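You operate a simulated robot arm through the tools that you are given. There is no shell and no other tool. Be economical: measure what you need, move in short steps, check, and stop when the job is done.

The job below is to be done with a simulated two-armed robot. You get a single attempt, and the scene is never put back.

JOB
Lift the basket out of the soak with both hands and let the water go.
Fine: spout parked first, basket on the drainer, bung in its cup, spout back over the empty basin. Set down upright: basin bung.
Where things are to end (x, y in the base frame): wash basket within 6 cm of [55, -70].

Only the result counts: the job must be done as asked and must still hold three seconds after the hand-in. Knocking over, shifting, dropping, spilling or breaking anything else fails it.

ROBOT AND FRAMES
Two 7-joint arms with two-finger parallel grippers on one trunk, on a base that drives. Base frame: it is fixed to the floor where the robot stands at the start and does not move with it; the origin is under the middle of the robot, x ahead of it, y to its left, z up. Units: cm, rad, N and s.
The left shoulder is at the start at [7, 18.8, 125.3], the right one opposite. With the tool pointing down near the work surface each hand reaches from about 10 to 74 cm from the robot's upright axis, wherever it stands, measured 20 degrees to its own side. Places, roughly: bung cup [70, 30, 90]; ribbed drainer [60, -70, 90]; sink basin [70, -10, 80]; swing spout [80, -30, 120]. Payload 3.91 kg a hand.
Tool frame (each hand has its own): the origin (TCP) lies between the finger pads and is the grasp point; the fingertips stand 3 cm ahead of it; z points along the fingers, y is the line along which they close. The gripper opens to 11 cm. The fingers are 2 cm wide and 1 cm thick; the gripper's body (4.8 by 11.2 cm) begins 5.5 cm behind the TCP.
Orientation is that of the tool frame in the base frame, as a unit quaternion [w, x, y, z]. With the fingers straight down and closing along the base's y, the tool's x points along the base's -x, its y along +y and its z along -z.

CONTROLS
- The arms move only by the tool apply_moves. It takes "left_deltas", "right_deltas" or both (then of equal length, played together; a hand with none holds still); each is one flat list of numbers, 6 for each row, row after row: the shift along the tool's x, y, z in cm, then the turn, a rotation vector about the tool's x, y, z in rad. In form: [tx, ty, tz, wx, wy, wz, tx, ty, tz, wx, wy, wz, ...]. A call has 1 to 10 rows; each row is the pose to reach, as a shift and turn from the pose commanded when the call began, along the tool's axes at that moment. "left_gripper" and "right_gripper" are, for a hand that has rows, the closure, from 0 (fully open) to 1 (shut), set as the call begins (left out, the last holds). Rows are played at 5 a second. More than 5 cm and 0.15 rad between two rows, or a gripper value outside its range, and nothing of the call is played. A pose out of reach is approached as far as the arm can. The call stops where the force on the tool passes 70 N (or 10 N more than at its start, if that is more) or the arm is blocked; 0.2 s more then pass. The fingers move at their own pace (about 7.2 cm/s each) and stop on an object; they squeeze with about 34 N. The grip force told is the motor's: it shows also when the fingers shut on nothing. Time passes only in rows, and 0.2 s behind the last, so rows that repeat a pose let the fingers close. The reply holds the time, the measured pose of the TCP, the force on the tool along the base axes, the opening and the grip force, in the units named above and with some noise, with the torque about the TCP (base axes, N m) and any sound that the robot's microphone picked up.
- Cameras (640 x 400 px; columns grow to the right, rows downward): "scene" is now at [13.75, -2.07, 148.34]; the picture's right is [-0.23, -0.97, -0.00], its down [-0.53, 0.13, -0.84] and it looks along [0.81, -0.19, -0.55] (base axes); focal length 214 px, centre (320, 200). "left" rides on the left gripper at [7.3, -1.7, -10.3] in its tool frame; the picture's right is [0.23, 0.97, 0.00], its down [-0.76, 0.18, -0.62] and it looks along [-0.61, 0.14, 0.78] (tool axes); focal length 222 px, centre (320, 200). "right" rides on the right gripper at [7.2, 1.7, -10.3] in its tool frame; the picture's right is [-0.23, 0.97, 0.00], its down [-0.76, -0.18, -0.62] and it looks along [-0.61, -0.14, 0.78] (tool axes); focal length 222 px, centre (320, 200). There is no depth. A picture from a camera that has moved, and an enlarged one, comes with that camera's place and axes in the base frame and with its lens.
- snapshot(camera): a new picture of that camera. No time passes.
- slide_trunk(by): slides the trunk up (or, below 0, down) by that many cm; the arms and the scene camera ride with it, the base frame stays. It gives what a move gives, with no picture.
- roll_base(legs): drives the robot by 1 to 6 legs, each [ahead, turn to the left] in cm and rad, along the robot's own axes; the way and the turn of a leg run together, so that a leg with both is an arc; at most 150 cm and 3.142 rad a leg. The arms and the cameras ride along, it lands a little off, and it stops where it bumps. It gives what a move gives.
- pan_tilt(pan, tilt): turns the head with the scene camera to pan (to the left, within 1.501 rad either way) and tilt (down, from -0.506 to 1.204), counted from straight ahead of the robot. It gives what a move gives.
- inspect(camera, box): a new picture of the part [left, top, right, bottom] of that camera's present view, enlarged. No time passes.
- hand_in(): hands the job in; it is judged then, once.

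Work in short steps. Places have to be worked out from the pictures, the camera data and where the tool is seen: move nearer, look again, correct. Check each grasp and each placing, and mend what went wrong. You have 120 turns and 100 pictures in all, those below and enlarged ones among them. Open the grippers and draw the arms clear of the work before you hand the job in, unless the task says otherwise; then end with one line.

The tools are called after ">>>" as name(argument=value, ...) on one line, values as JSON. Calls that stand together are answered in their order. apply_moves: Moves the arms, as the interface text tells. Its arguments: {"type":"object","properties":{"left_deltas":{"type":"array","items":{"type":"number"}},"left_gripper":{"type":"number"},"right_deltas":{"type":"array","items":{"type":"number"}},"right_gripper":{"type":"number"}},"required":[]} The other tools are called the same way: slide_trunk (by) slides the trunk up or down; roll_base (legs) drives the base; pan_tilt (pan, tilt) turns the head that bears the scene camera; snapshot (camera) takes a picture; inspect (camera, box) takes an enlarged picture of a part of a camera's view; hand_in () hands the job in.

At the start:

```text
t: 0.0
left_tool_pos: [51.07, 14.45, 139.86]
left_ee_rot: [0.002, 0.0, 1.0, -0.002]
left_contact_force: [-0.2, -0.1, -0.3]
left_torque: [0.0, -0.02, 0.02]
left_grip_width: 10.98
left_grasp_force: 0.1
right_tool_pos: [38.79, -24.35, 139.3]
right_ee_rot: [0.0, 0.0, 1.0, 0.0]
right_contact_force: [1.1, -0.7, 0.6]
right_torque: [0.02, -0.01, 0.01]
right_grip_width: 11.0
right_grasp_force: 0.0
trunk travel left (down, up): [-76.3, 17.7]
robot x, y, heading: [0.0, 0.05, -0.0]
head pan, tilt: [-0.232, 0.581]
```

scene: 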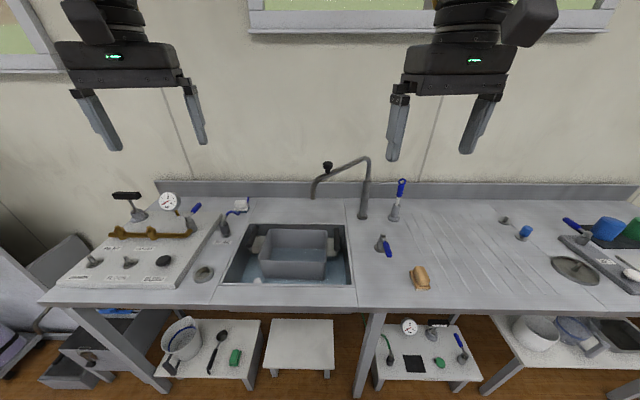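
right: 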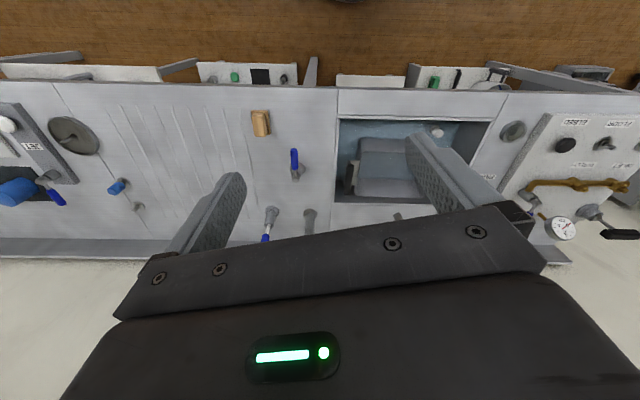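
left: 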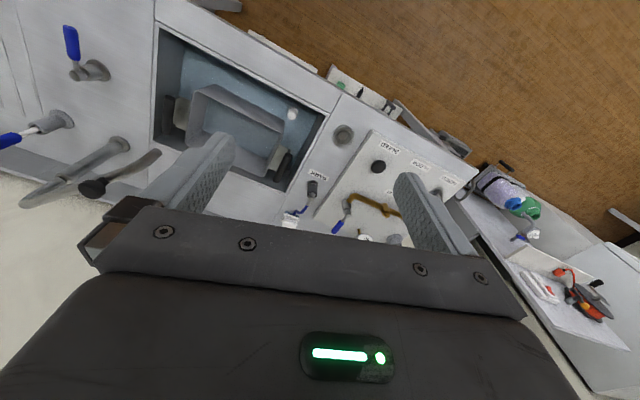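

The scene shows the basin with the basket in water, the spout swung over the basin, and the drainer to the right. I take enlarged looks at the basin and the spout.

>>> inspect(camera="scene", box=[200, 140, 440, 300])

>>> inspect(camera="scene", box=[360, 170, 600, 320])

>>> inspect(camera="left", box=[60, 20, 380, 220])

```text
2.50 times, centred on (320, 220) of scene
camera zoom: at [13.75, -2.07, 148.34], right [-0.23, -0.97, 0.0], down [-0.53, 0.13, -0.84], along [0.81, -0.19, -0.55], focal length 536 px, centre (320, 150)
```

zoom: 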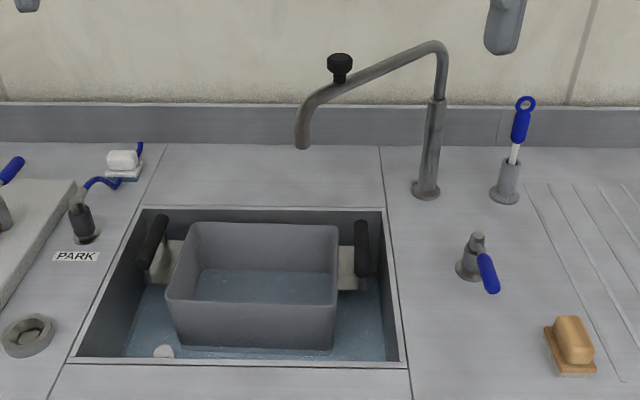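

```text
2.67 times, centred on (480, 245) of scene
camera zoom: at [13.75, -2.07, 148.34], right [-0.23, -0.97, 0.0], down [-0.53, 0.13, -0.84], along [0.81, -0.19, -0.55], focal length 572 px, centre (-107, 80)
```

zoom: 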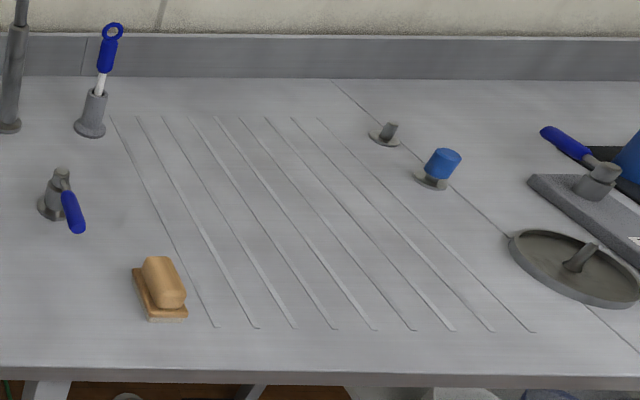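

```text
2.00 times, centred on (220, 120) of left
camera zoom: at [43.78, 12.89, 150.19], right [-0.23, 0.97, 0.0], down [0.76, 0.18, 0.63], along [0.61, 0.14, -0.78], focal length 444 px, centre (520, 360)
```

zoom: 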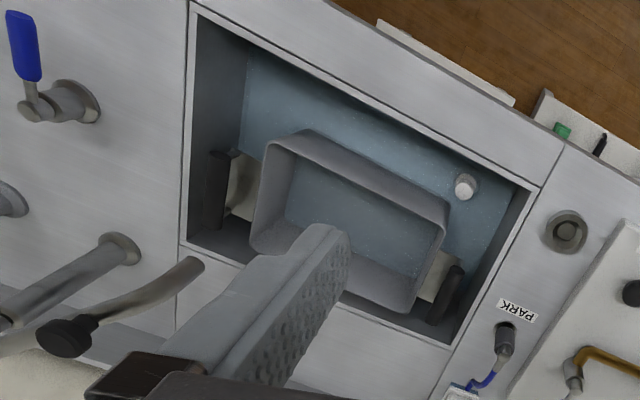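

The counter turns out to be rotated about 14° against the base frame, and the spout tip sits at about [69, -12.5, 112] with its knob at about [74.5, -19.5, 119]. I look closer at the PARK label, the basket handles and the labels around to find where the spout parks.

>>> inspect(camera="scene", box=[180, 180, 300, 255])

>>> inspect(camera="right", box=[230, 80, 550, 280])

>>> inspect(camera="scene", box=[60, 180, 220, 280])

```text
5.33 times, centred on (240, 218) of scene
camera zoom: at [13.75, -2.07, 148.34], right [-0.23, -0.97, 0.0], down [-0.53, 0.13, -0.84], along [0.81, -0.19, -0.55], focal length 1144 px, centre (747, 107)
```

zoom: 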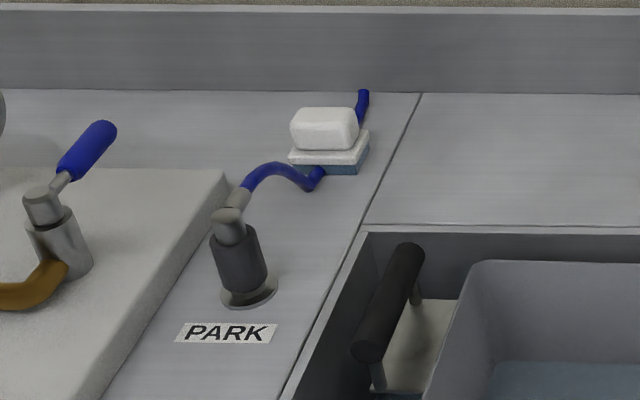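

```text
2.00 times, centred on (390, 180) of right
camera zoom: at [31.47, -22.51, 149.69], right [0.23, 0.97, 0.0], down [0.76, -0.18, 0.62], along [0.61, -0.14, -0.78], focal length 444 px, centre (180, 240)
```

zoom: 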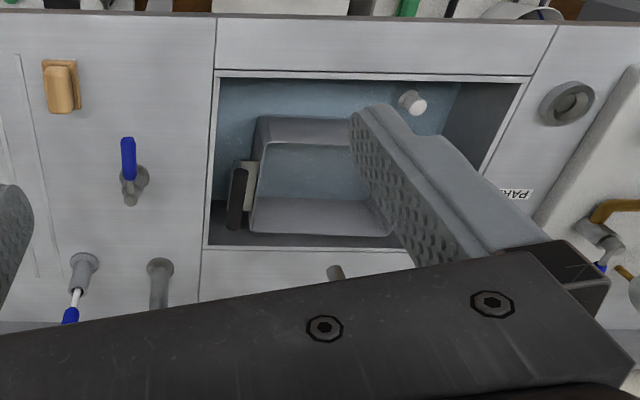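

```text
4.00 times, centred on (140, 230) of scene
camera zoom: at [13.75, -2.07, 148.34], right [-0.23, -0.97, 0.0], down [-0.53, 0.13, -0.84], along [0.81, -0.19, -0.55], focal length 858 px, centre (1040, 80)
```

zoom: 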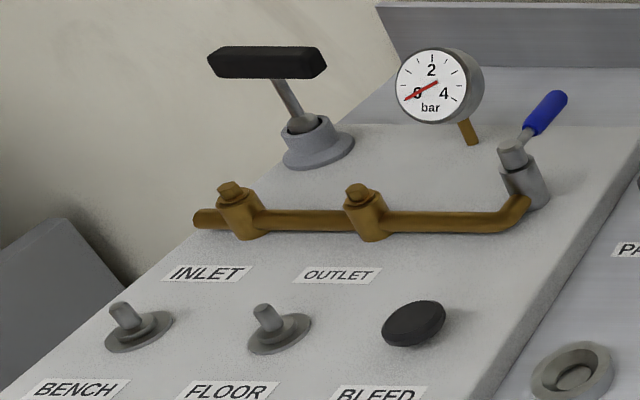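

The PARK label belongs to a hose holder out of the spout's reach, so I will park the spout by swinging it right, clear of the basin. I drive to about 10 cm right of and 18 cm nearer the counter, square to it, and raise the trunk.

>>> roll_base(legs=[[0, -0.754], [20.6, 0], [0, 0.509]])

>>> slide_trunk(by=12)

>>> snapshot(camera="scene")

>>> snapshot(camera="right")

```text
t: 5.1
left_tool_pos: [67.95, -12.87, 139.86]
left_ee_rot: [0.002, 0.126, 0.992, 0.0]
left_contact_force: [0.9, -0.4, 0.2]
left_torque: [0.06, 0.02, -0.02]
left_grip_width: 11.0
left_grasp_force: 0.0
right_tool_pos: [46.31, -47.35, 139.4]
right_ee_rot: [0.0, 0.125, 0.992, 0.001]
right_contact_force: [-0.1, -0.4, -0.6]
right_torque: [0.01, -0.04, 0.02]
right_grip_width: 10.99
right_grasp_force: 0.1
trunk travel left (down, up): [-76.3, 17.7]
robot x, y, heading: [14.86, -13.76, -0.255]
head pan, tilt: [-0.232, 0.581]
```

```text
t: 6.6
left_tool_pos: [68.02, -12.71, 151.75]
left_ee_rot: [0.002, 0.125, 0.992, -0.001]
left_contact_force: [-0.6, -0.2, 0.0]
left_torque: [-0.01, -0.03, -0.01]
left_grip_width: 11.01
left_grasp_force: 0.0
right_tool_pos: [46.37, -47.24, 151.4]
right_ee_rot: [0.001, 0.126, 0.992, 0.0]
right_contact_force: [0.6, -0.5, 0.2]
right_torque: [0.01, -0.01, 0.0]
right_grip_width: 11.01
right_grasp_force: 0.1
trunk travel left (down, up): [-88.3, 5.7]
robot x, y, heading: [14.97, -14.13, -0.249]
head pan, tilt: [-0.232, 0.581]
```

```text
90 pictures are left
camera scene: at [27.7, -19.46, 160.34], right [-0.46, -0.89, 0.0], down [-0.49, 0.25, -0.84], along [0.74, -0.39, -0.55], focal length 214 px, centre (320, 200)
```

scene: 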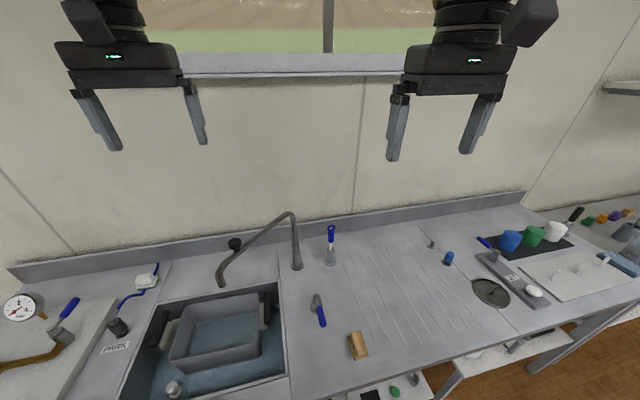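

```text
89 pictures are left
camera right: at [39.76, -43.69, 161.69], right [0.46, 0.89, 0.0], down [0.69, -0.36, 0.62], along [0.55, -0.29, -0.78], focal length 222 px, centre (320, 200)
```

right: 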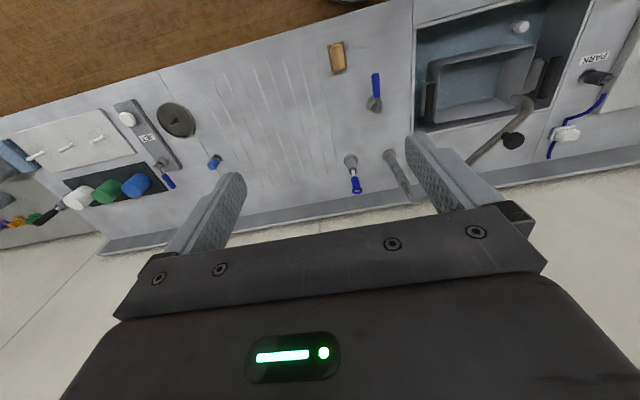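

Knob re-measured at about [74.3, -18.7, 119]. I move the left hand aside and bring the right hand above the knob, turned so that the fingers straddle the tube.

>>> apply_moves(right_deltas=[-2.2, 3.8, 0, 0, 0, 0.087, -4.4, 7.7, 0, 0, 0, 0.174, -6.7, 11.5, 0, 0, 0, 0.262, -8.9, 15.3, 0, 0, 0, 0.349, -11.1, 19.2, 0, 0, 0, 0.436, -13.3, 23, 0, 0, 0, 0.523, -15.6, 26.8, 0, 0, 0, 0.611, -17.8, 30.7, 0, 0, 0, 0.698, -20, 34.5, 0, 0, 0, 0.785], left_deltas=[2, 3, 0, 0, 0, 0, 4, 6, 0, 0, 0, 0, 6, 9, 0, 0, 0, 0, 8, 12, 0, 0, 0, 0, 10, 15, 0, 0, 0, 0, 11, 17, 0, 0, 0, 0, 12, 19, 0, 0, 0, 0, 14, 20, 0, 0, 0, 0, 15, 20, 0, 0, 0, 0], right_gripper=0, left_gripper=0)

>>> snapshot(camera="right")

>>> snapshot(camera="scene")

```text
t: 8.8
left_tool_pos: [60.62, 7.98, 149.26]
left_ee_rot: [0.003, 0.125, 0.992, -0.001]
left_contact_force: [-0.4, 0.0, 0.2]
left_torque: [0.01, -0.05, 0.05]
left_grip_width: 10.96
left_grasp_force: 0.0
left hand out of reach, approached as far as the arm can: row 6, 7, 8, 9
right_tool_pos: [68.0, -31.27, 149.06]
right_ee_rot: [0.007, 0.456, 0.888, 0.062]
right_contact_force: [-0.6, -0.3, 0.3]
right_torque: [0.0, 0.03, -0.01]
right_grip_width: 10.99
right_grasp_force: 0.0
right hand out of reach, approached as far as the arm can: row 6, 7, 8, 9
trunk travel left (down, up): [-88.3, 5.7]
robot x, y, heading: [14.93, -14.11, -0.249]
head pan, tilt: [-0.232, 0.581]
stopped in row 9 (right hand): the arm was blocked; the commanded pose is now the measured one
```

```text
88 pictures are left
camera right: at [64.38, -25.41, 159.63], right [0.92, 0.38, 0.1], down [0.26, -0.78, 0.56], along [0.29, -0.49, -0.82], focal length 222 px, centre (320, 200)
```

right: 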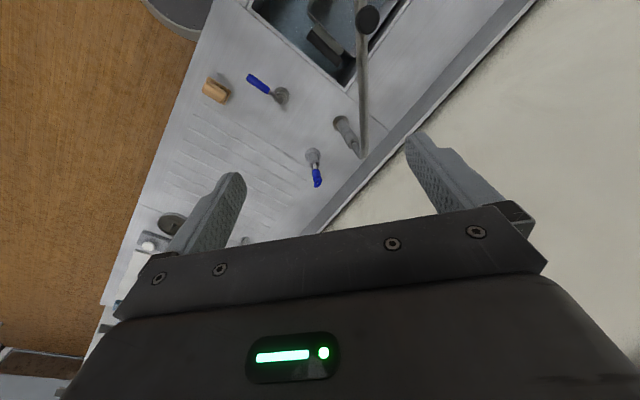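

```text
87 pictures are left
camera scene: at [27.53, -19.62, 160.35], right [-0.46, -0.89, 0.0], down [-0.48, 0.26, -0.84], along [0.74, -0.39, -0.55], focal length 214 px, centre (320, 200)
```

scene: 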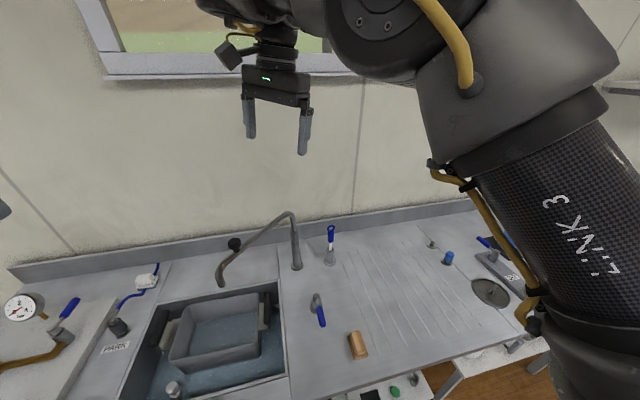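

The hand was at its reach limit because it was too high up. I lower it to z≈127, straighten it, and then move over the knob.

>>> apply_moves(right_deltas=[-0.2, -0.5, 4.4, 0.03, -0.01, 0, -0.4, -1.0, 8.8, 0.06, -0.02, 0, -0.6, -1.5, 13.1, 0.09, -0.03, 0, -0.8, -2.1, 17.5, 0.117, -0.044, 0, -0.97, -2.57, 21.85, 0.117, -0.044, 0, 1.2, 1.5, 22.4, 0.117, -0.044, 0, 3.4, 5.7, 23, 0.117, -0.044, 0, 5.56, 9.78, 23.6, 0.117, -0.044, 0])

>>> snapshot(camera="right")

>>> snapshot(camera="scene")

```text
t: 10.6
left_tool_pos: [60.92, 8.16, 149.27]
left_ee_rot: [0.001, 0.124, 0.992, -0.001]
left_contact_force: [-0.4, -0.4, 1.1]
left_torque: [-0.01, 0.01, 0.0]
left_grip_width: 11.01
left_grasp_force: 0.0
right_tool_pos: [75.71, -31.28, 128.38]
right_ee_rot: [0.002, 0.455, 0.891, -0.003]
right_contact_force: [-0.8, -0.1, 0.4]
right_torque: [-0.02, -0.04, 0.01]
right_grip_width: 11.0
right_grasp_force: 0.1
right hand out of reach, approached as far as the arm can: row 1, 2, 3, 4, 5, 6, 7, 8
trunk travel left (down, up): [-88.3, 5.7]
robot x, y, heading: [14.9, -14.3, -0.25]
head pan, tilt: [-0.232, 0.581]
```

```text
86 pictures are left
camera right: at [72.84, -24.31, 138.62], right [0.92, 0.39, 0.0], down [0.3, -0.72, 0.63], along [0.24, -0.58, -0.78], focal length 222 px, centre (320, 200)
```

right: 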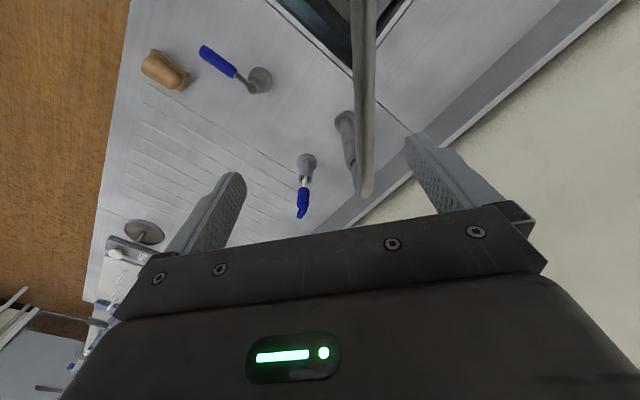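

```text
85 pictures are left
camera scene: at [27.59, -19.46, 160.36], right [-0.46, -0.89, 0.0], down [-0.49, 0.25, -0.84], along [0.74, -0.39, -0.55], focal length 214 px, centre (320, 200)
```

scene: 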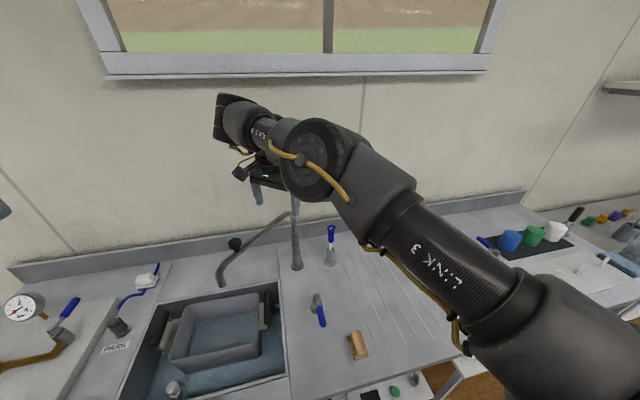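

The right hand can't cross further from here, so I turn the base 0.25 rad to the left; this carries the hand across to the knob, with its tips safely above it.

>>> roll_base(legs=[[0, 0.25]])

>>> snapshot(camera="right")

>>> snapshot(camera="scene")

```text
t: 11.8
left_tool_pos: [54.04, 18.79, 149.16]
left_ee_rot: [0.002, 0.0, 1.0, -0.001]
left_contact_force: [0.8, 0.2, 1.2]
left_torque: [0.0, 0.02, -0.02]
left_grip_width: 10.98
left_grasp_force: 0.1
right_tool_pos: [78.35, -15.75, 128.32]
right_ee_rot: [0.002, 0.341, 0.94, -0.003]
right_contact_force: [0.7, -0.8, 0.8]
right_torque: [-0.02, -0.01, 0.01]
right_grip_width: 11.01
right_grasp_force: 0.0
trunk travel left (down, up): [-88.3, 5.7]
robot x, y, heading: [14.9, -14.3, -0.0]
head pan, tilt: [-0.232, 0.581]
```

```text
84 pictures are left
camera right: at [73.75, -9.73, 138.56], right [0.8, 0.6, 0.0], down [0.47, -0.62, 0.63], along [0.38, -0.5, -0.78], focal length 222 px, centre (320, 200)
```

right: 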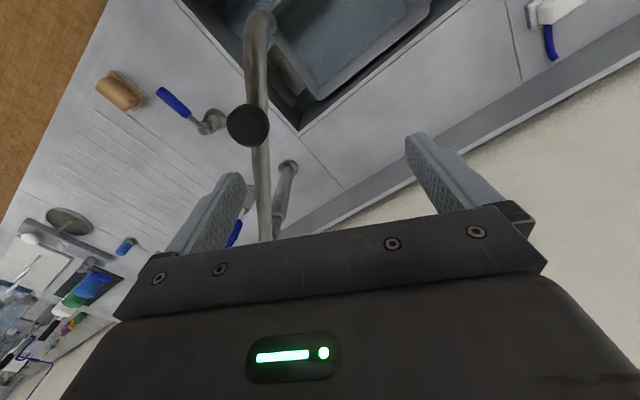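

```text
83 pictures are left
camera scene: at [28.71, -16.24, 160.33], right [-0.23, -0.97, 0.0], down [-0.53, 0.13, -0.84], along [0.81, -0.19, -0.55], focal length 214 px, centre (320, 200)
```

scene: 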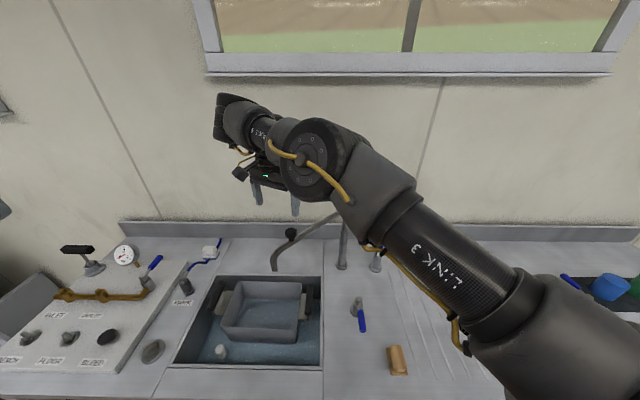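

Knob measured at [73.2, -18.5, 120]. I centre the hand above it, aligned with the tube, before going down.

>>> apply_moves(right_deltas=[1.1, -2.7, 0, 0, 0, 0.1, 2.19, -5.41, 0, 0, 0, 0.2, 2.19, -5.41, 2, 0, 0, 0.3])

>>> snapshot(camera="right")

```text
t: 12.6
left_tool_pos: [53.89, 19.06, 149.12]
left_ee_rot: [0.003, 0.0, 1.0, -0.002]
left_contact_force: [-0.1, 0.3, 0.7]
left_torque: [-0.05, -0.01, -0.02]
left_grip_width: 10.98
left_grasp_force: 0.0
right_tool_pos: [77.99, -15.63, 128.42]
right_ee_rot: [0.001, 0.341, 0.94, -0.003]
right_contact_force: [-0.2, -0.9, 0.2]
right_torque: [0.0, 0.01, -0.01]
right_grip_width: 10.97
right_grasp_force: 0.1
right hand out of reach, approached as far as the arm can: row 1, 2, 3
trunk travel left (down, up): [-88.3, 5.7]
robot x, y, heading: [14.7, -14.21, -0.002]
head pan, tilt: [-0.232, 0.581]
```

```text
82 pictures are left
camera right: at [73.64, -9.56, 138.62], right [0.8, 0.6, 0.0], down [0.47, -0.62, 0.63], along [0.38, -0.5, -0.78], focal length 222 px, centre (320, 200)
```

right: 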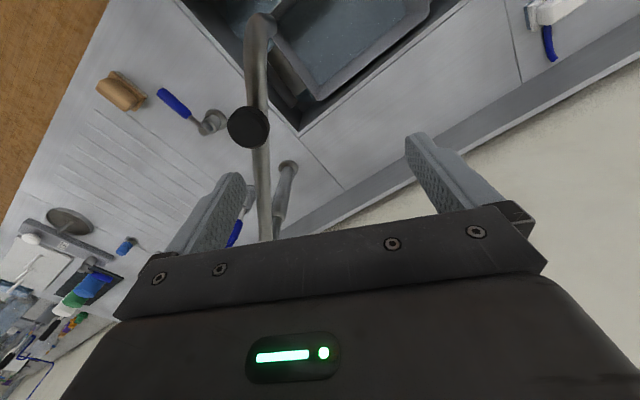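

The commanded pose was still the old unreachable one, about [68, -7, 126] after the turn. I shift relative to that to land over the knob.

>>> apply_moves(right_deltas=[-4.2, -0.8, 0, 0, 0, 0, -8.4, -1.6, 0, 0, 0, 0, -12.7, -2.3, 0, 0, 0, 0])

>>> snapshot(camera="right")

```text
t: 13.4
left_tool_pos: [53.97, 18.68, 149.19]
left_ee_rot: [0.002, 0.0, 1.0, -0.001]
left_contact_force: [0.1, -0.9, 0.6]
left_torque: [0.04, 0.03, 0.0]
left_grip_width: 10.97
left_grasp_force: 0.0
right_tool_pos: [82.6, -26.57, 127.39]
right_ee_rot: [0.003, 0.341, 0.94, -0.001]
right_contact_force: [0.1, -0.7, 0.4]
right_torque: [0.02, 0.01, 0.01]
right_grip_width: 10.99
right_grasp_force: 0.1
right hand out of reach, approached as far as the arm can: row 1, 2, 3
trunk travel left (down, up): [-88.3, 5.7]
robot x, y, heading: [14.67, -14.19, -0.004]
head pan, tilt: [-0.232, 0.581]
```

```text
81 pictures are left
camera right: at [77.96, -20.49, 137.55], right [0.8, 0.6, 0.0], down [0.47, -0.62, 0.63], along [0.38, -0.5, -0.78], focal length 222 px, centre (320, 200)
```

right: 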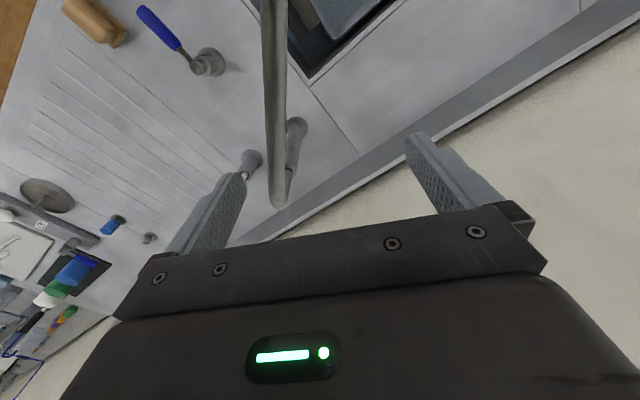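

The arm is stuck against a joint limit in this twist. I back the command off towards the robot and undo the twist until the pose is reached again, staying above the spout.

>>> apply_moves(right_deltas=[1.7, -4, -1, 0, 0, -0.1, 3.3, -8, -2, 0, 0, -0.2, 5, -12, -3, 0, 0, -0.3, 6, -16, -3, 0, 0, -0.4, 6.7, -19.5, -3, 0, 0, -0.5])

```text
t: 14.6
left_tool_pos: [53.75, 18.19, 149.38]
left_ee_rot: [0.003, 0.002, 1.0, 0.0]
left_contact_force: [-0.5, -1.0, -0.2]
left_torque: [0.07, 0.02, 0.0]
left_grip_width: 11.0
left_grasp_force: 0.0
right_tool_pos: [64.57, -37.8, 130.44]
right_ee_rot: [0.002, 0.097, 0.995, -0.001]
right_contact_force: [-0.4, -0.1, -0.4]
right_torque: [0.01, -0.03, 0.0]
right_grip_width: 11.01
right_grasp_force: 0.0
right hand out of reach, approached as far as the arm can: row 2, 3, 4
trunk travel left (down, up): [-88.3, 5.7]
robot x, y, heading: [14.49, -14.43, -0.001]
head pan, tilt: [-0.232, 0.581]
```

Reached again, with little twist. I approach the knob from here without extra twist.

>>> apply_moves(right_deltas=[-1, 4.2, 0.5, 0, 0, 0, -2, 8.3, 1, 0, 0, 0, -3, 12.4, 1.5, 0, 0, 0, -4, 16.5, 2, 0, 0, 0, -4.7, 20.6, 2.4, 0, 0, 0])

>>> snapshot(camera="right")

```text
t: 15.8
left_tool_pos: [54.04, 19.22, 149.07]
left_ee_rot: [0.002, 0.0, 1.0, -0.003]
left_contact_force: [0.8, -0.6, 0.2]
left_torque: [-0.02, 0.02, -0.03]
left_grip_width: 11.01
left_grasp_force: 0.0
right_tool_pos: [73.57, -17.65, 127.96]
right_ee_rot: [0.0, 0.098, 0.995, -0.005]
right_contact_force: [0.6, 0.2, 0.7]
right_torque: [-0.06, 0.0, 0.0]
right_grip_width: 11.01
right_grasp_force: 0.1
right hand out of reach, approached as far as the arm can: row 1
trunk travel left (down, up): [-88.3, 5.7]
robot x, y, heading: [15.01, -13.73, -0.002]
head pan, tilt: [-0.232, 0.581]
```

```text
80 pictures are left
camera right: at [66.71, -14.36, 138.09], right [0.41, 0.91, -0.01], down [0.71, -0.32, 0.63], along [0.57, -0.26, -0.78], focal length 222 px, centre (320, 200)
```

right: 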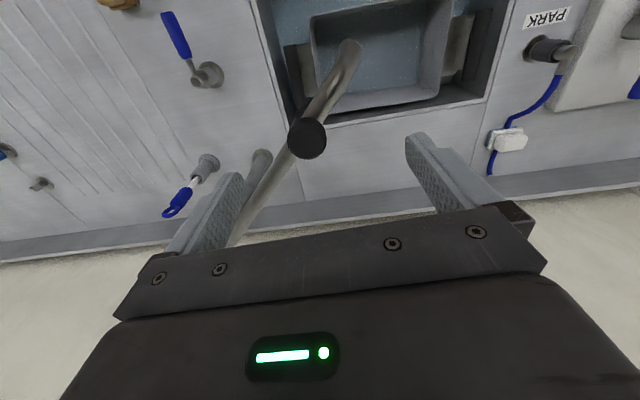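

The knob is nearly centred between the fingers. I lower to z≈121.5, so that the tips stay just above the tube, and look.

>>> apply_moves(right_deltas=[0.2, -0.5, 3, 0, 0, 0, 0.36, -0.78, 6.3, 0, 0, 0])

>>> snapshot(camera="right")

>>> inspect(camera="scene", box=[220, 170, 380, 270])

```text
t: 16.4
left_tool_pos: [54.14, 18.84, 149.07]
left_ee_rot: [0.0, 0.0, 1.0, -0.001]
left_contact_force: [0.7, 0.1, -0.7]
left_torque: [-0.01, 0.05, 0.02]
left_grip_width: 11.01
left_grasp_force: 0.0
right_tool_pos: [73.17, -18.68, 121.42]
right_ee_rot: [0.0, 0.098, 0.995, -0.002]
right_contact_force: [0.1, 0.3, 0.1]
right_torque: [-0.02, -0.04, 0.02]
right_grip_width: 11.01
right_grasp_force: 0.1
trunk travel left (down, up): [-88.3, 5.7]
robot x, y, heading: [15.02, -14.34, -0.002]
head pan, tilt: [-0.232, 0.581]
```

```text
79 pictures are left
camera right: at [66.31, -15.45, 131.7], right [0.41, 0.91, -0.01], down [0.71, -0.32, 0.62], along [0.57, -0.26, -0.78], focal length 222 px, centre (320, 200)
```

right: 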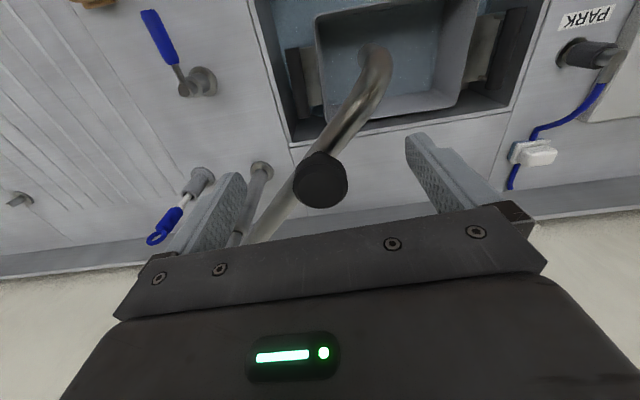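

```text
4.00 times, centred on (300, 220) of scene
camera zoom: at [28.87, -16.08, 160.33], right [-0.23, -0.97, 0.0], down [-0.54, 0.13, -0.84], along [0.81, -0.19, -0.55], focal length 858 px, centre (400, 120)
```

zoom: 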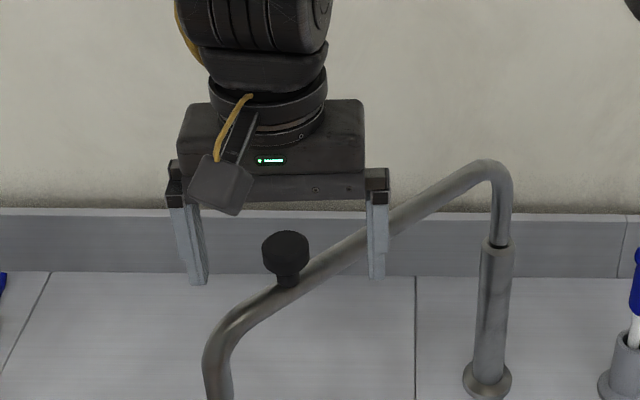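

The tube rises beside the right finger, so I twist the hand a further 0.45 rad to be more square to the tube before closing.

>>> apply_moves(right_deltas=[0, 0, 0, 0, 0, 0.12, 0, 0, 0, 0, 0, 0.24, 0, 0, 0, 0, 0, 0.36, 0, 0, 0, 0, 0, 0.45])

>>> snapshot(camera="right")

```text
t: 17.4
left_tool_pos: [53.94, 18.81, 149.19]
left_ee_rot: [0.002, 0.001, 1.0, 0.0]
left_contact_force: [-0.1, 0.2, -0.9]
left_torque: [0.0, 0.0, 0.01]
left_grip_width: 11.0
left_grasp_force: 0.0
right_tool_pos: [79.11, -17.48, 122.5]
right_ee_rot: [0.001, 0.319, 0.948, -0.003]
right_contact_force: [0.6, -0.8, 0.4]
right_torque: [0.01, -0.02, -0.02]
right_grip_width: 10.99
right_grasp_force: 0.0
right hand out of reach, approached as far as the arm can: row 1, 2, 3, 4
trunk travel left (down, up): [-88.3, 5.7]
robot x, y, heading: [15.14, -14.31, -0.005]
head pan, tilt: [-0.232, 0.581]
```

```text
77 pictures are left
camera right: at [74.33, -11.68, 132.73], right [0.77, 0.64, 0.0], down [0.5, -0.6, 0.63], along [0.4, -0.48, -0.78], focal length 222 px, centre (320, 200)
```

right: 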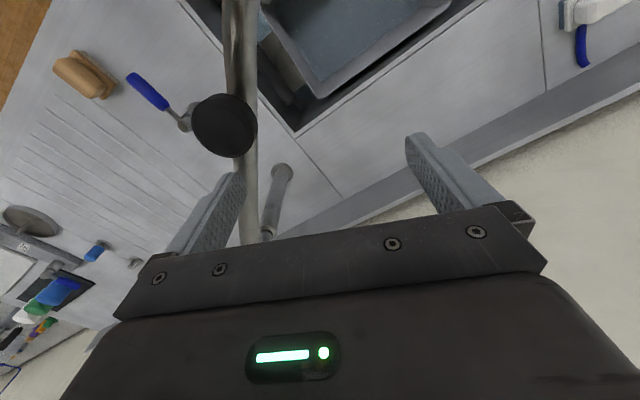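

That twist is out of reach here; I undo it and take the knob untwisted, slightly higher (z≈122).

>>> apply_moves(right_deltas=[0, 0, -0.6, 0, 0, -0.12, 0, 0, -0.6, 0, 0, -0.24, 0, 0, -0.6, 0, 0, -0.36, 0, 0, -0.6, 0, 0, -0.45, 0, 0, -0.6, 0, 0, -0.45])

>>> inspect(camera="scene", box=[220, 170, 380, 270])

```text
t: 18.6
left_tool_pos: [53.93, 18.64, 149.22]
left_ee_rot: [0.002, 0.0, 1.0, -0.001]
left_contact_force: [0.9, 0.1, 0.3]
left_torque: [0.0, -0.01, 0.0]
left_grip_width: 10.97
left_grasp_force: 0.1
right_tool_pos: [79.04, -17.59, 122.84]
right_ee_rot: [0.001, 0.096, 0.995, -0.003]
right_contact_force: [0.4, -0.4, 0.2]
right_torque: [0.06, 0.01, -0.02]
right_grip_width: 11.02
right_grasp_force: 0.0
trunk travel left (down, up): [-88.3, 5.7]
robot x, y, heading: [14.94, -14.27, -0.002]
head pan, tilt: [-0.232, 0.581]
```

```text
4.00 times, centred on (300, 220) of scene
camera zoom: at [28.6, -16.28, 160.35], right [-0.23, -0.97, 0.0], down [-0.53, 0.13, -0.84], along [0.81, -0.19, -0.55], focal length 858 px, centre (400, 120)
```

zoom: 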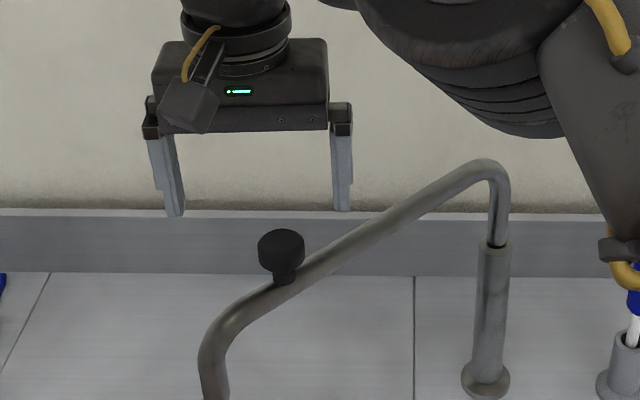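

The hand shifted back-right of the knob, with that pose now reached. I go up, across and down onto the knob again.

>>> apply_moves(right_deltas=[0, 0, -4, 0, 0, 0, 2.8, -1, -4, 0, 0, 0, 5.6, -2.0, -4, 0, 0, 0, 5.6, -2.0, -1.5, 0, 0, 0, 5.6, -2.0, 0.9, 0, 0, 0])

>>> inspect(camera="scene", box=[220, 170, 380, 270])

```text
t: 19.8
left_tool_pos: [54.0, 18.9, 149.0]
left_ee_rot: [0.0, 0.0, 1.0, -0.002]
left_contact_force: [-0.3, 1.0, -0.1]
left_torque: [-0.04, -0.03, -0.01]
left_grip_width: 11.03
left_grasp_force: 0.0
right_tool_pos: [73.35, -18.2, 122.0]
right_ee_rot: [0.0, 0.096, 0.995, -0.002]
right_contact_force: [0.3, -0.2, 0.3]
right_torque: [0.01, 0.03, 0.0]
right_grip_width: 10.99
right_grasp_force: 0.1
trunk travel left (down, up): [-88.3, 5.7]
robot x, y, heading: [14.64, -13.87, -0.002]
head pan, tilt: [-0.232, 0.581]
```

```text
4.00 times, centred on (300, 220) of scene
camera zoom: at [28.78, -16.12, 160.34], right [-0.23, -0.97, 0.0], down [-0.53, 0.13, -0.84], along [0.81, -0.19, -0.55], focal length 858 px, centre (400, 120)
```

zoom: 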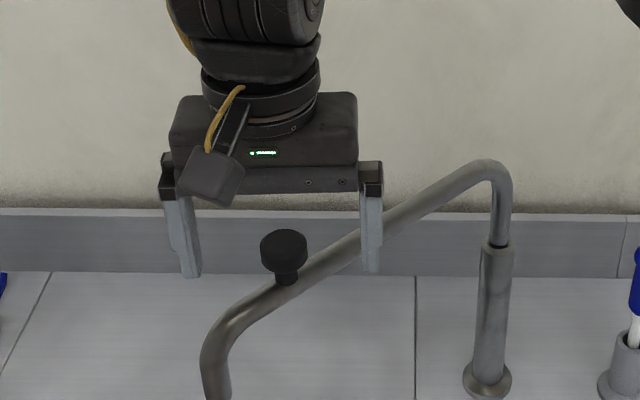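

The tips reach just below the knob head on both sides. I close the right gripper.

>>> apply_moves(right_deltas=[0, 0, 0, 0, 0, 0, 0, 0, 0, 0, 0, 0, 0, 0, 0, 0, 0, 0, 0, 0, 0, 0, 0, 0, 0, 0, 0, 0, 0, 0], right_gripper=1)

>>> inspect(camera="scene", box=[220, 170, 380, 270])

```text
t: 21.0
left_tool_pos: [53.98, 18.77, 149.17]
left_ee_rot: [0.002, 0.0, 1.0, 0.0]
left_contact_force: [0.2, 0.9, -0.3]
left_torque: [0.0, -0.02, 0.0]
left_grip_width: 11.0
left_grasp_force: 0.1
right_tool_pos: [73.26, -18.4, 121.93]
right_ee_rot: [0.001, 0.098, 0.995, -0.003]
right_contact_force: [0.7, -1.4, -1.4]
right_torque: [0.12, -0.02, -0.1]
right_grip_width: 3.07
right_grasp_force: 45.2
trunk travel left (down, up): [-88.3, 5.7]
robot x, y, heading: [14.7, -13.87, 0.003]
head pan, tilt: [-0.232, 0.581]
```

```text
4.00 times, centred on (300, 220) of scene
camera zoom: at [28.69, -16.18, 160.34], right [-0.23, -0.97, 0.0], down [-0.53, 0.13, -0.84], along [0.81, -0.19, -0.55], focal length 858 px, centre (400, 120)
```

zoom: 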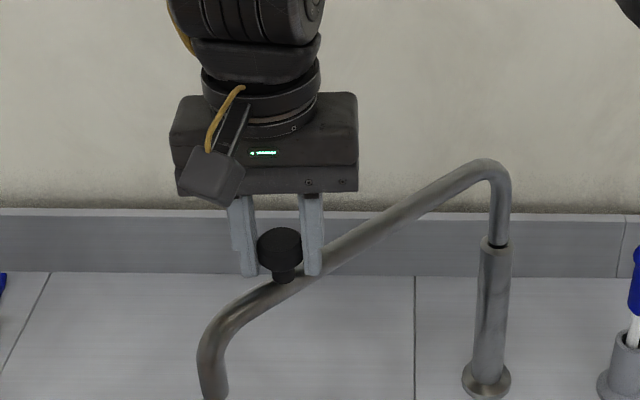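

The knob is held (3.1 cm). I swing the spout to the right in an arc around its post at about [83, -37.6], the first part now.

>>> apply_moves(right_deltas=[2.11, -1.79, 0, 0, 0, 0, 3.9, -3.84, 0, 0, 0, 0, 5.42, -6.12, 0, 0, 0, 0, 6.63, -8.55, 0, 0, 0, 0])

>>> snapshot(camera="scene")

```text
t: 22.0
left_tool_pos: [54.82, 19.61, 148.73]
left_ee_rot: [0.0, 0.001, 1.0, -0.003]
left_contact_force: [-0.5, -1.2, 0.4]
left_torque: [-0.01, -0.03, -0.03]
left_grip_width: 11.0
left_grasp_force: 0.1
right_tool_pos: [72.78, -18.69, 122.01]
right_ee_rot: [0.012, 0.075, 0.997, 0.017]
right_contact_force: [35.8, 28.9, -17.9]
right_torque: [-0.89, -0.43, -0.42]
right_grip_width: 3.13
right_grasp_force: 44.8
right hand out of reach, approached as far as the arm can: row 1, 2, 3, 4
trunk travel left (down, up): [-88.3, 5.7]
robot x, y, heading: [15.15, -14.12, 0.004]
head pan, tilt: [-0.232, 0.581]
stopped in row 4 (right hand): the force on the tool passed its limit at 123 N (the readings are from after the stop); the commanded pose is now the measured one
```

```text
73 pictures are left
camera scene: at [29.64, -15.12, 160.18], right [-0.22, -0.97, 0.01], down [-0.54, 0.12, -0.83], along [0.81, -0.19, -0.55], focal length 214 px, centre (320, 200)
```

scene: 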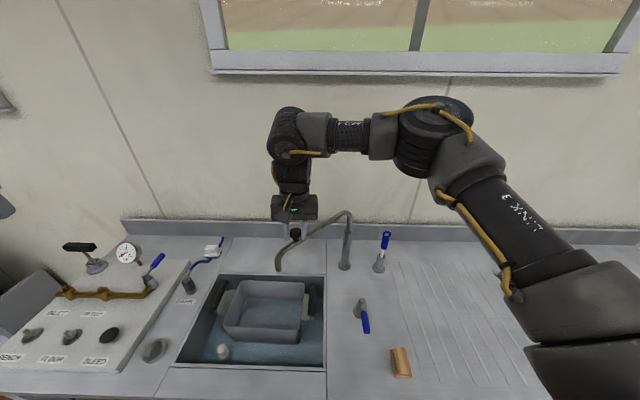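

The spout resisted strongly (over 100 N) towards the right, so it seems to be at a stop on that side. I try it gently the other way, towards the wall and the PARK side.

>>> apply_moves(right_deltas=[-0.9, 0.6, 0, 0, 0, 0, -1.8, 1.15, 0, 0, 0, 0, -2.7, 1.7, 0, 0, 0, 0, -3.6, 2.3, 0, 0, 0, 0])

>>> inspect(camera="scene", box=[220, 170, 380, 270])

```text
t: 23.0
left_tool_pos: [54.16, 19.4, 148.94]
left_ee_rot: [0.0, 0.001, 1.0, -0.001]
left_contact_force: [-0.1, -0.9, 0.2]
left_torque: [0.0, -0.02, -0.05]
left_grip_width: 11.0
left_grasp_force: 0.1
right_tool_pos: [75.84, -17.19, 122.07]
right_ee_rot: [0.007, 0.073, 0.997, 0.014]
right_contact_force: [-11.4, 26.4, -44.8]
right_torque: [-0.52, 0.33, -0.15]
right_grip_width: 3.17
right_grasp_force: 45.4
trunk travel left (down, up): [-88.3, 5.7]
robot x, y, heading: [15.27, -13.63, 0.002]
head pan, tilt: [-0.232, 0.581]
```

```text
4.00 times, centred on (300, 220) of scene
camera zoom: at [29.07, -15.35, 160.29], right [-0.23, -0.97, 0.01], down [-0.54, 0.12, -0.84], along [0.81, -0.19, -0.55], focal length 858 px, centre (400, 120)
```

zoom: 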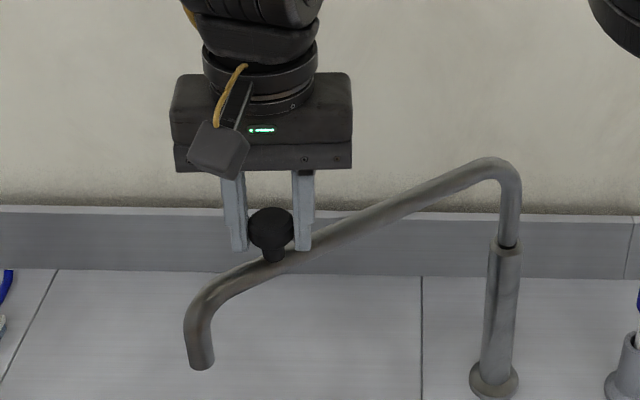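

The spout swings freely to the wall side, so that is its parking side. I release the knob, lift the hand, and look down to see how close the base can get to the counter.

>>> apply_moves(right_deltas=[0, 0, 0, 0, 0, 0, 0, 0, 0, 0, 0, 0, 0, 0, 0, 0, 0, 0, 0, 0, -4, 0, 0, 0, 0, 0, -7, 0, 0, 0], right_gripper=0)

>>> pan_tilt(pan=-0.245, tilt=1.1)

>>> snapshot(camera="scene")

```text
t: 24.2
left_tool_pos: [53.79, 19.03, 149.19]
left_ee_rot: [0.003, 0.001, 1.0, 0.001]
left_contact_force: [1.0, 0.4, 0.5]
left_torque: [0.02, -0.03, 0.0]
left_grip_width: 10.99
left_grasp_force: 0.0
right_tool_pos: [75.47, -17.94, 129.48]
right_ee_rot: [0.012, 0.074, 0.997, 0.015]
right_contact_force: [-0.5, 0.5, -0.1]
right_torque: [0.0, 0.0, -0.01]
right_grip_width: 11.01
right_grasp_force: 0.1
trunk travel left (down, up): [-88.3, 5.7]
robot x, y, heading: [14.95, -13.99, -0.003]
head pan, tilt: [-0.232, 0.581]
```

```text
t: 25.2
left_tool_pos: [54.0, 18.81, 149.22]
left_ee_rot: [0.003, 0.001, 1.0, 0.001]
left_contact_force: [0.1, 0.1, 0.4]
left_torque: [0.0, -0.02, 0.02]
left_grip_width: 11.02
left_grasp_force: 0.0
right_tool_pos: [75.57, -18.21, 129.37]
right_ee_rot: [0.011, 0.076, 0.997, 0.017]
right_contact_force: [0.5, -0.2, -0.5]
right_torque: [0.04, -0.01, -0.02]
right_grip_width: 10.99
right_grasp_force: 0.0
trunk travel left (down, up): [-88.3, 5.7]
robot x, y, heading: [15.0, -14.08, 0.006]
head pan, tilt: [-0.244, 1.1]
```

```text
71 pictures are left
camera scene: at [26.18, -15.58, 156.31], right [-0.24, -0.97, 0.0], down [-0.86, 0.21, -0.45], along [0.44, -0.11, -0.89], focal length 214 px, centre (320, 200)
```

scene: 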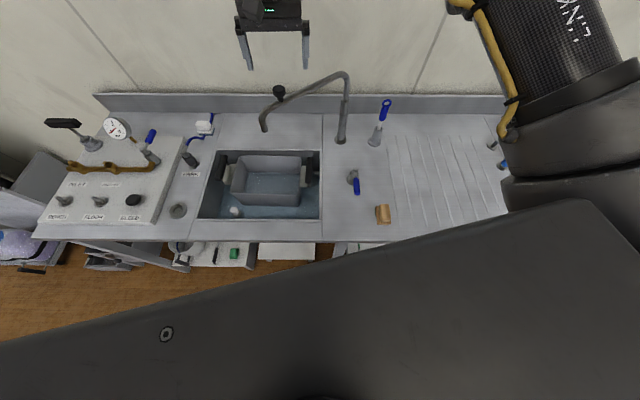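

The counter front edge is about 49 cm ahead of where the robot started, and a position to the left suits both the spout and the basket. I retract the right hand, then drive to stand square in front of the basket.

>>> apply_moves(right_deltas=[2.8, -3.3, -3, 0, 0, -0.02, 5.5, -6.6, -6, 0, 0, -0.04, 8.3, -10, -9, 0, 0, -0.06, 11, -13.3, -10.6, 0, 0, -0.08, 13.8, -16.6, -10.6, 0, 0, -0.1, 16.5, -19.9, -10.6, 0, 0, -0.12, 19.3, -23.2, -10.6, 0, 0, -0.15])

>>> roll_base(legs=[[0, 1.12], [20.3, 0], [0, -1.37]])

>>> pan_tilt(pan=0, tilt=0.75)

>>> snapshot(camera="scene")

```text
refused: row 1 steps farther than a row can; nothing moved
```

```text
t: 33.0
left_tool_pos: [69.89, 25.95, 149.22]
left_ee_rot: [0.003, 0.13, 0.992, 0.0]
left_contact_force: [0.5, -0.9, -0.3]
left_torque: [0.01, 0.0, -0.02]
left_grip_width: 11.01
left_grasp_force: 0.0
right_tool_pos: [81.3, -15.2, 129.45]
right_ee_rot: [0.013, 0.203, 0.979, 0.014]
right_contact_force: [0.2, 1.1, 0.1]
right_torque: [-0.04, 0.04, 0.04]
right_grip_width: 10.99
right_grasp_force: 0.1
trunk travel left (down, up): [-88.3, 5.7]
robot x, y, heading: [23.2, 3.94, -0.259]
head pan, tilt: [-0.244, 1.1]
```

```text
t: 33.8
left_tool_pos: [69.84, 25.93, 149.23]
left_ee_rot: [0.002, 0.131, 0.991, -0.001]
left_contact_force: [0.0, -0.3, 0.8]
left_torque: [0.01, -0.04, -0.01]
left_grip_width: 10.98
left_grasp_force: 0.1
right_tool_pos: [81.26, -15.36, 129.42]
right_ee_rot: [0.014, 0.203, 0.979, 0.015]
right_contact_force: [-0.6, -0.1, -0.3]
right_torque: [0.01, -0.05, 0.03]
right_grip_width: 11.01
right_grasp_force: 0.2
trunk travel left (down, up): [-88.3, 5.7]
robot x, y, heading: [23.25, 4.17, -0.253]
head pan, tilt: [0.0, 0.75]
```

```text
70 pictures are left
camera scene: at [36.7, 0.7, 158.87], right [-0.25, -0.97, 0.0], down [-0.66, 0.17, -0.73], along [0.71, -0.18, -0.68], focal length 214 px, centre (320, 200)
```

scene: 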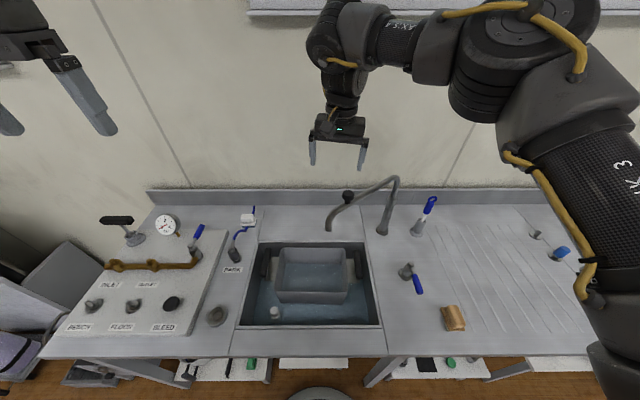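

No harm done: the drive placed the robot in front of the basket, and only my arm row was refused. The knob is now at about [76.7, -17]. I close the right fingers and bring them in front of the tube, nearer the post, to push the spout towards the wall.

>>> apply_moves(right_deltas=[0.5, -3, 0, 0, 0, -0.04, 1, -6.2, 0, 0.02, 0.01, -0.08, 1.6, -9.4, 0, 0.035, 0.021, -0.12, 2.15, -12.4, 0, 0.035, 0.021, -0.15], right_gripper=1)

>>> snapshot(camera="scene")

>>> snapshot(camera="right")

```text
t: 34.8
left_tool_pos: [69.74, 25.81, 149.23]
left_ee_rot: [0.003, 0.129, 0.992, 0.001]
left_contact_force: [-0.3, -0.9, 0.3]
left_torque: [0.01, -0.01, 0.02]
left_grip_width: 10.97
left_grasp_force: 0.1
right_tool_pos: [74.43, -26.12, 129.02]
right_ee_rot: [0.001, 0.128, 0.992, -0.001]
right_contact_force: [0.0, -0.4, 0.9]
right_torque: [0.05, -0.03, 0.0]
right_grip_width: 0.0
right_grasp_force: 32.1
trunk travel left (down, up): [-88.3, 5.7]
robot x, y, heading: [23.78, 3.97, -0.255]
head pan, tilt: [0.0, 0.75]
```

```text
69 pictures are left
camera scene: at [36.59, 0.51, 158.89], right [-0.25, -0.97, 0.0], down [-0.66, 0.17, -0.73], along [0.71, -0.18, -0.68], focal length 214 px, centre (320, 200)
```

scene: 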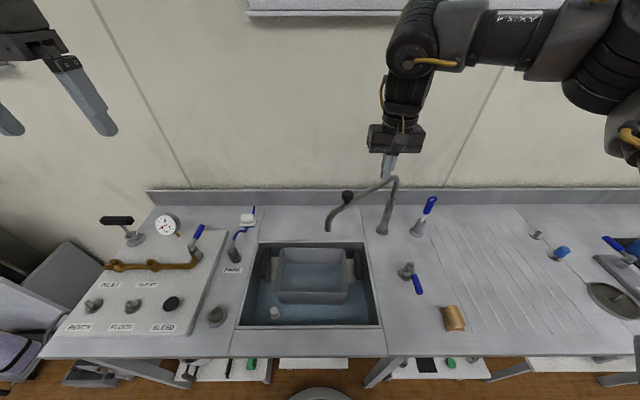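

```text
68 pictures are left
camera right: at [67.7, -22.46, 139.22], right [0.47, 0.88, 0.0], down [0.69, -0.36, 0.62], along [0.55, -0.29, -0.78], focal length 222 px, centre (320, 200)
```

right: 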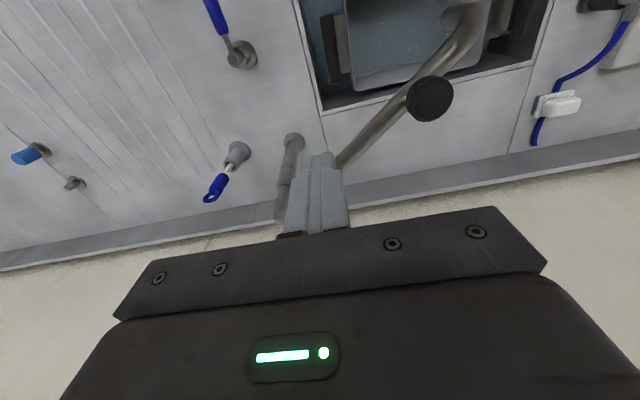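

The tube passes 5 cm beyond the closed fingers. I lower to z≈118, then push towards the wall.

>>> apply_moves(right_deltas=[0, 0, 4, 0, 0, 0, 0, 0, 8, 0, 0, 0, 0, 0, 11, 0, 0, 0])

>>> apply_moves(right_deltas=[-1.3, 0.6, 0, 0, 0, 0, -2.6, 1.3, 0, 0, 0, 0, -3.9, 2, 0, 0, 0, 0, -5.2, 2.6, 0, 0, 0, 0, -6.5, 3.2, 0, 0, 0, 0, -7.8, 3.9, 0, 0, 0, 0])

>>> snapshot(camera="scene")

```text
t: 35.6
left_tool_pos: [69.82, 25.9, 149.24]
left_ee_rot: [0.004, 0.13, 0.992, 0.001]
left_contact_force: [-0.3, 0.2, -0.5]
left_torque: [0.02, 0.01, 0.0]
left_grip_width: 10.99
left_grasp_force: 0.0
right_tool_pos: [74.39, -25.78, 117.85]
right_ee_rot: [0.001, 0.129, 0.992, -0.001]
right_contact_force: [1.5, -0.3, -0.9]
right_torque: [0.02, 0.0, 0.04]
right_grip_width: 0.0
right_grasp_force: 33.9
trunk travel left (down, up): [-88.3, 5.7]
robot x, y, heading: [24.03, 4.24, -0.257]
head pan, tilt: [0.0, 0.75]
```

```text
t: 37.0
left_tool_pos: [69.98, 26.13, 149.24]
left_ee_rot: [0.003, 0.131, 0.991, 0.0]
left_contact_force: [0.6, -0.1, 1.1]
left_torque: [0.01, -0.03, -0.02]
left_grip_width: 11.01
left_grasp_force: 0.0
right_tool_pos: [82.94, -23.9, 118.02]
right_ee_rot: [-0.001, 0.129, 0.992, -0.002]
right_contact_force: [-0.6, 0.6, -0.7]
right_torque: [0.04, -0.02, -0.03]
right_grip_width: 0.0
right_grasp_force: 33.6
trunk travel left (down, up): [-88.3, 5.7]
robot x, y, heading: [23.55, 4.14, -0.254]
head pan, tilt: [0.0, 0.75]
```

```text
67 pictures are left
camera scene: at [36.76, 0.82, 158.88], right [-0.25, -0.97, 0.0], down [-0.66, 0.17, -0.73], along [0.71, -0.18, -0.68], focal length 214 px, centre (320, 200)
```

scene: 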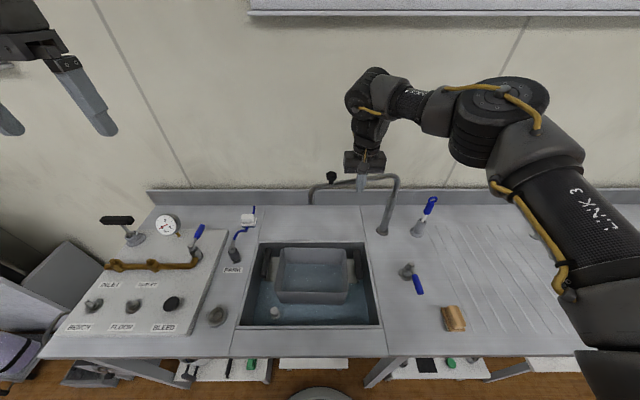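

The spout swung freely; its tip is now about at the basin's rear edge. I push a bit further so that it stands well behind the basin.

>>> apply_moves(right_deltas=[-1.3, 0.3, 0, 0, 0, 0, -2.6, 0.5, 0, 0, 0, 0, -3.9, 0.7, 0, 0, 0, 0, -5.2, 0.8, 0, 0, 0, 0])

>>> snapshot(camera="scene")

```text
t: 38.0
left_tool_pos: [68.73, 25.99, 149.56]
left_ee_rot: [0.006, 0.13, 0.992, 0.001]
left_contact_force: [1.0, -0.2, -0.9]
left_torque: [0.02, 0.02, -0.03]
left_grip_width: 11.01
left_grasp_force: 0.0
right_tool_pos: [86.94, -24.23, 118.26]
right_ee_rot: [-0.003, 0.131, 0.991, 0.0]
right_contact_force: [-48.1, 9.8, -8.4]
right_torque: [-0.12, 0.48, -0.01]
right_grip_width: 0.01
right_grasp_force: 34.5
trunk travel left (down, up): [-88.3, 5.7]
robot x, y, heading: [23.46, 3.89, -0.253]
head pan, tilt: [0.0, 0.75]
```

```text
66 pictures are left
camera scene: at [35.49, 0.77, 158.96], right [-0.25, -0.97, 0.0], down [-0.65, 0.17, -0.74], along [0.71, -0.18, -0.68], focal length 214 px, centre (320, 200)
```

scene: 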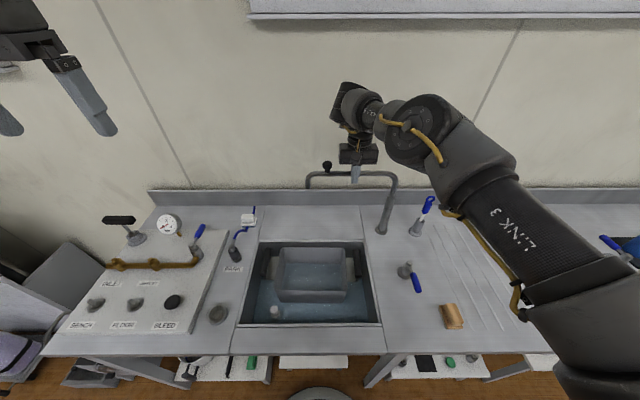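

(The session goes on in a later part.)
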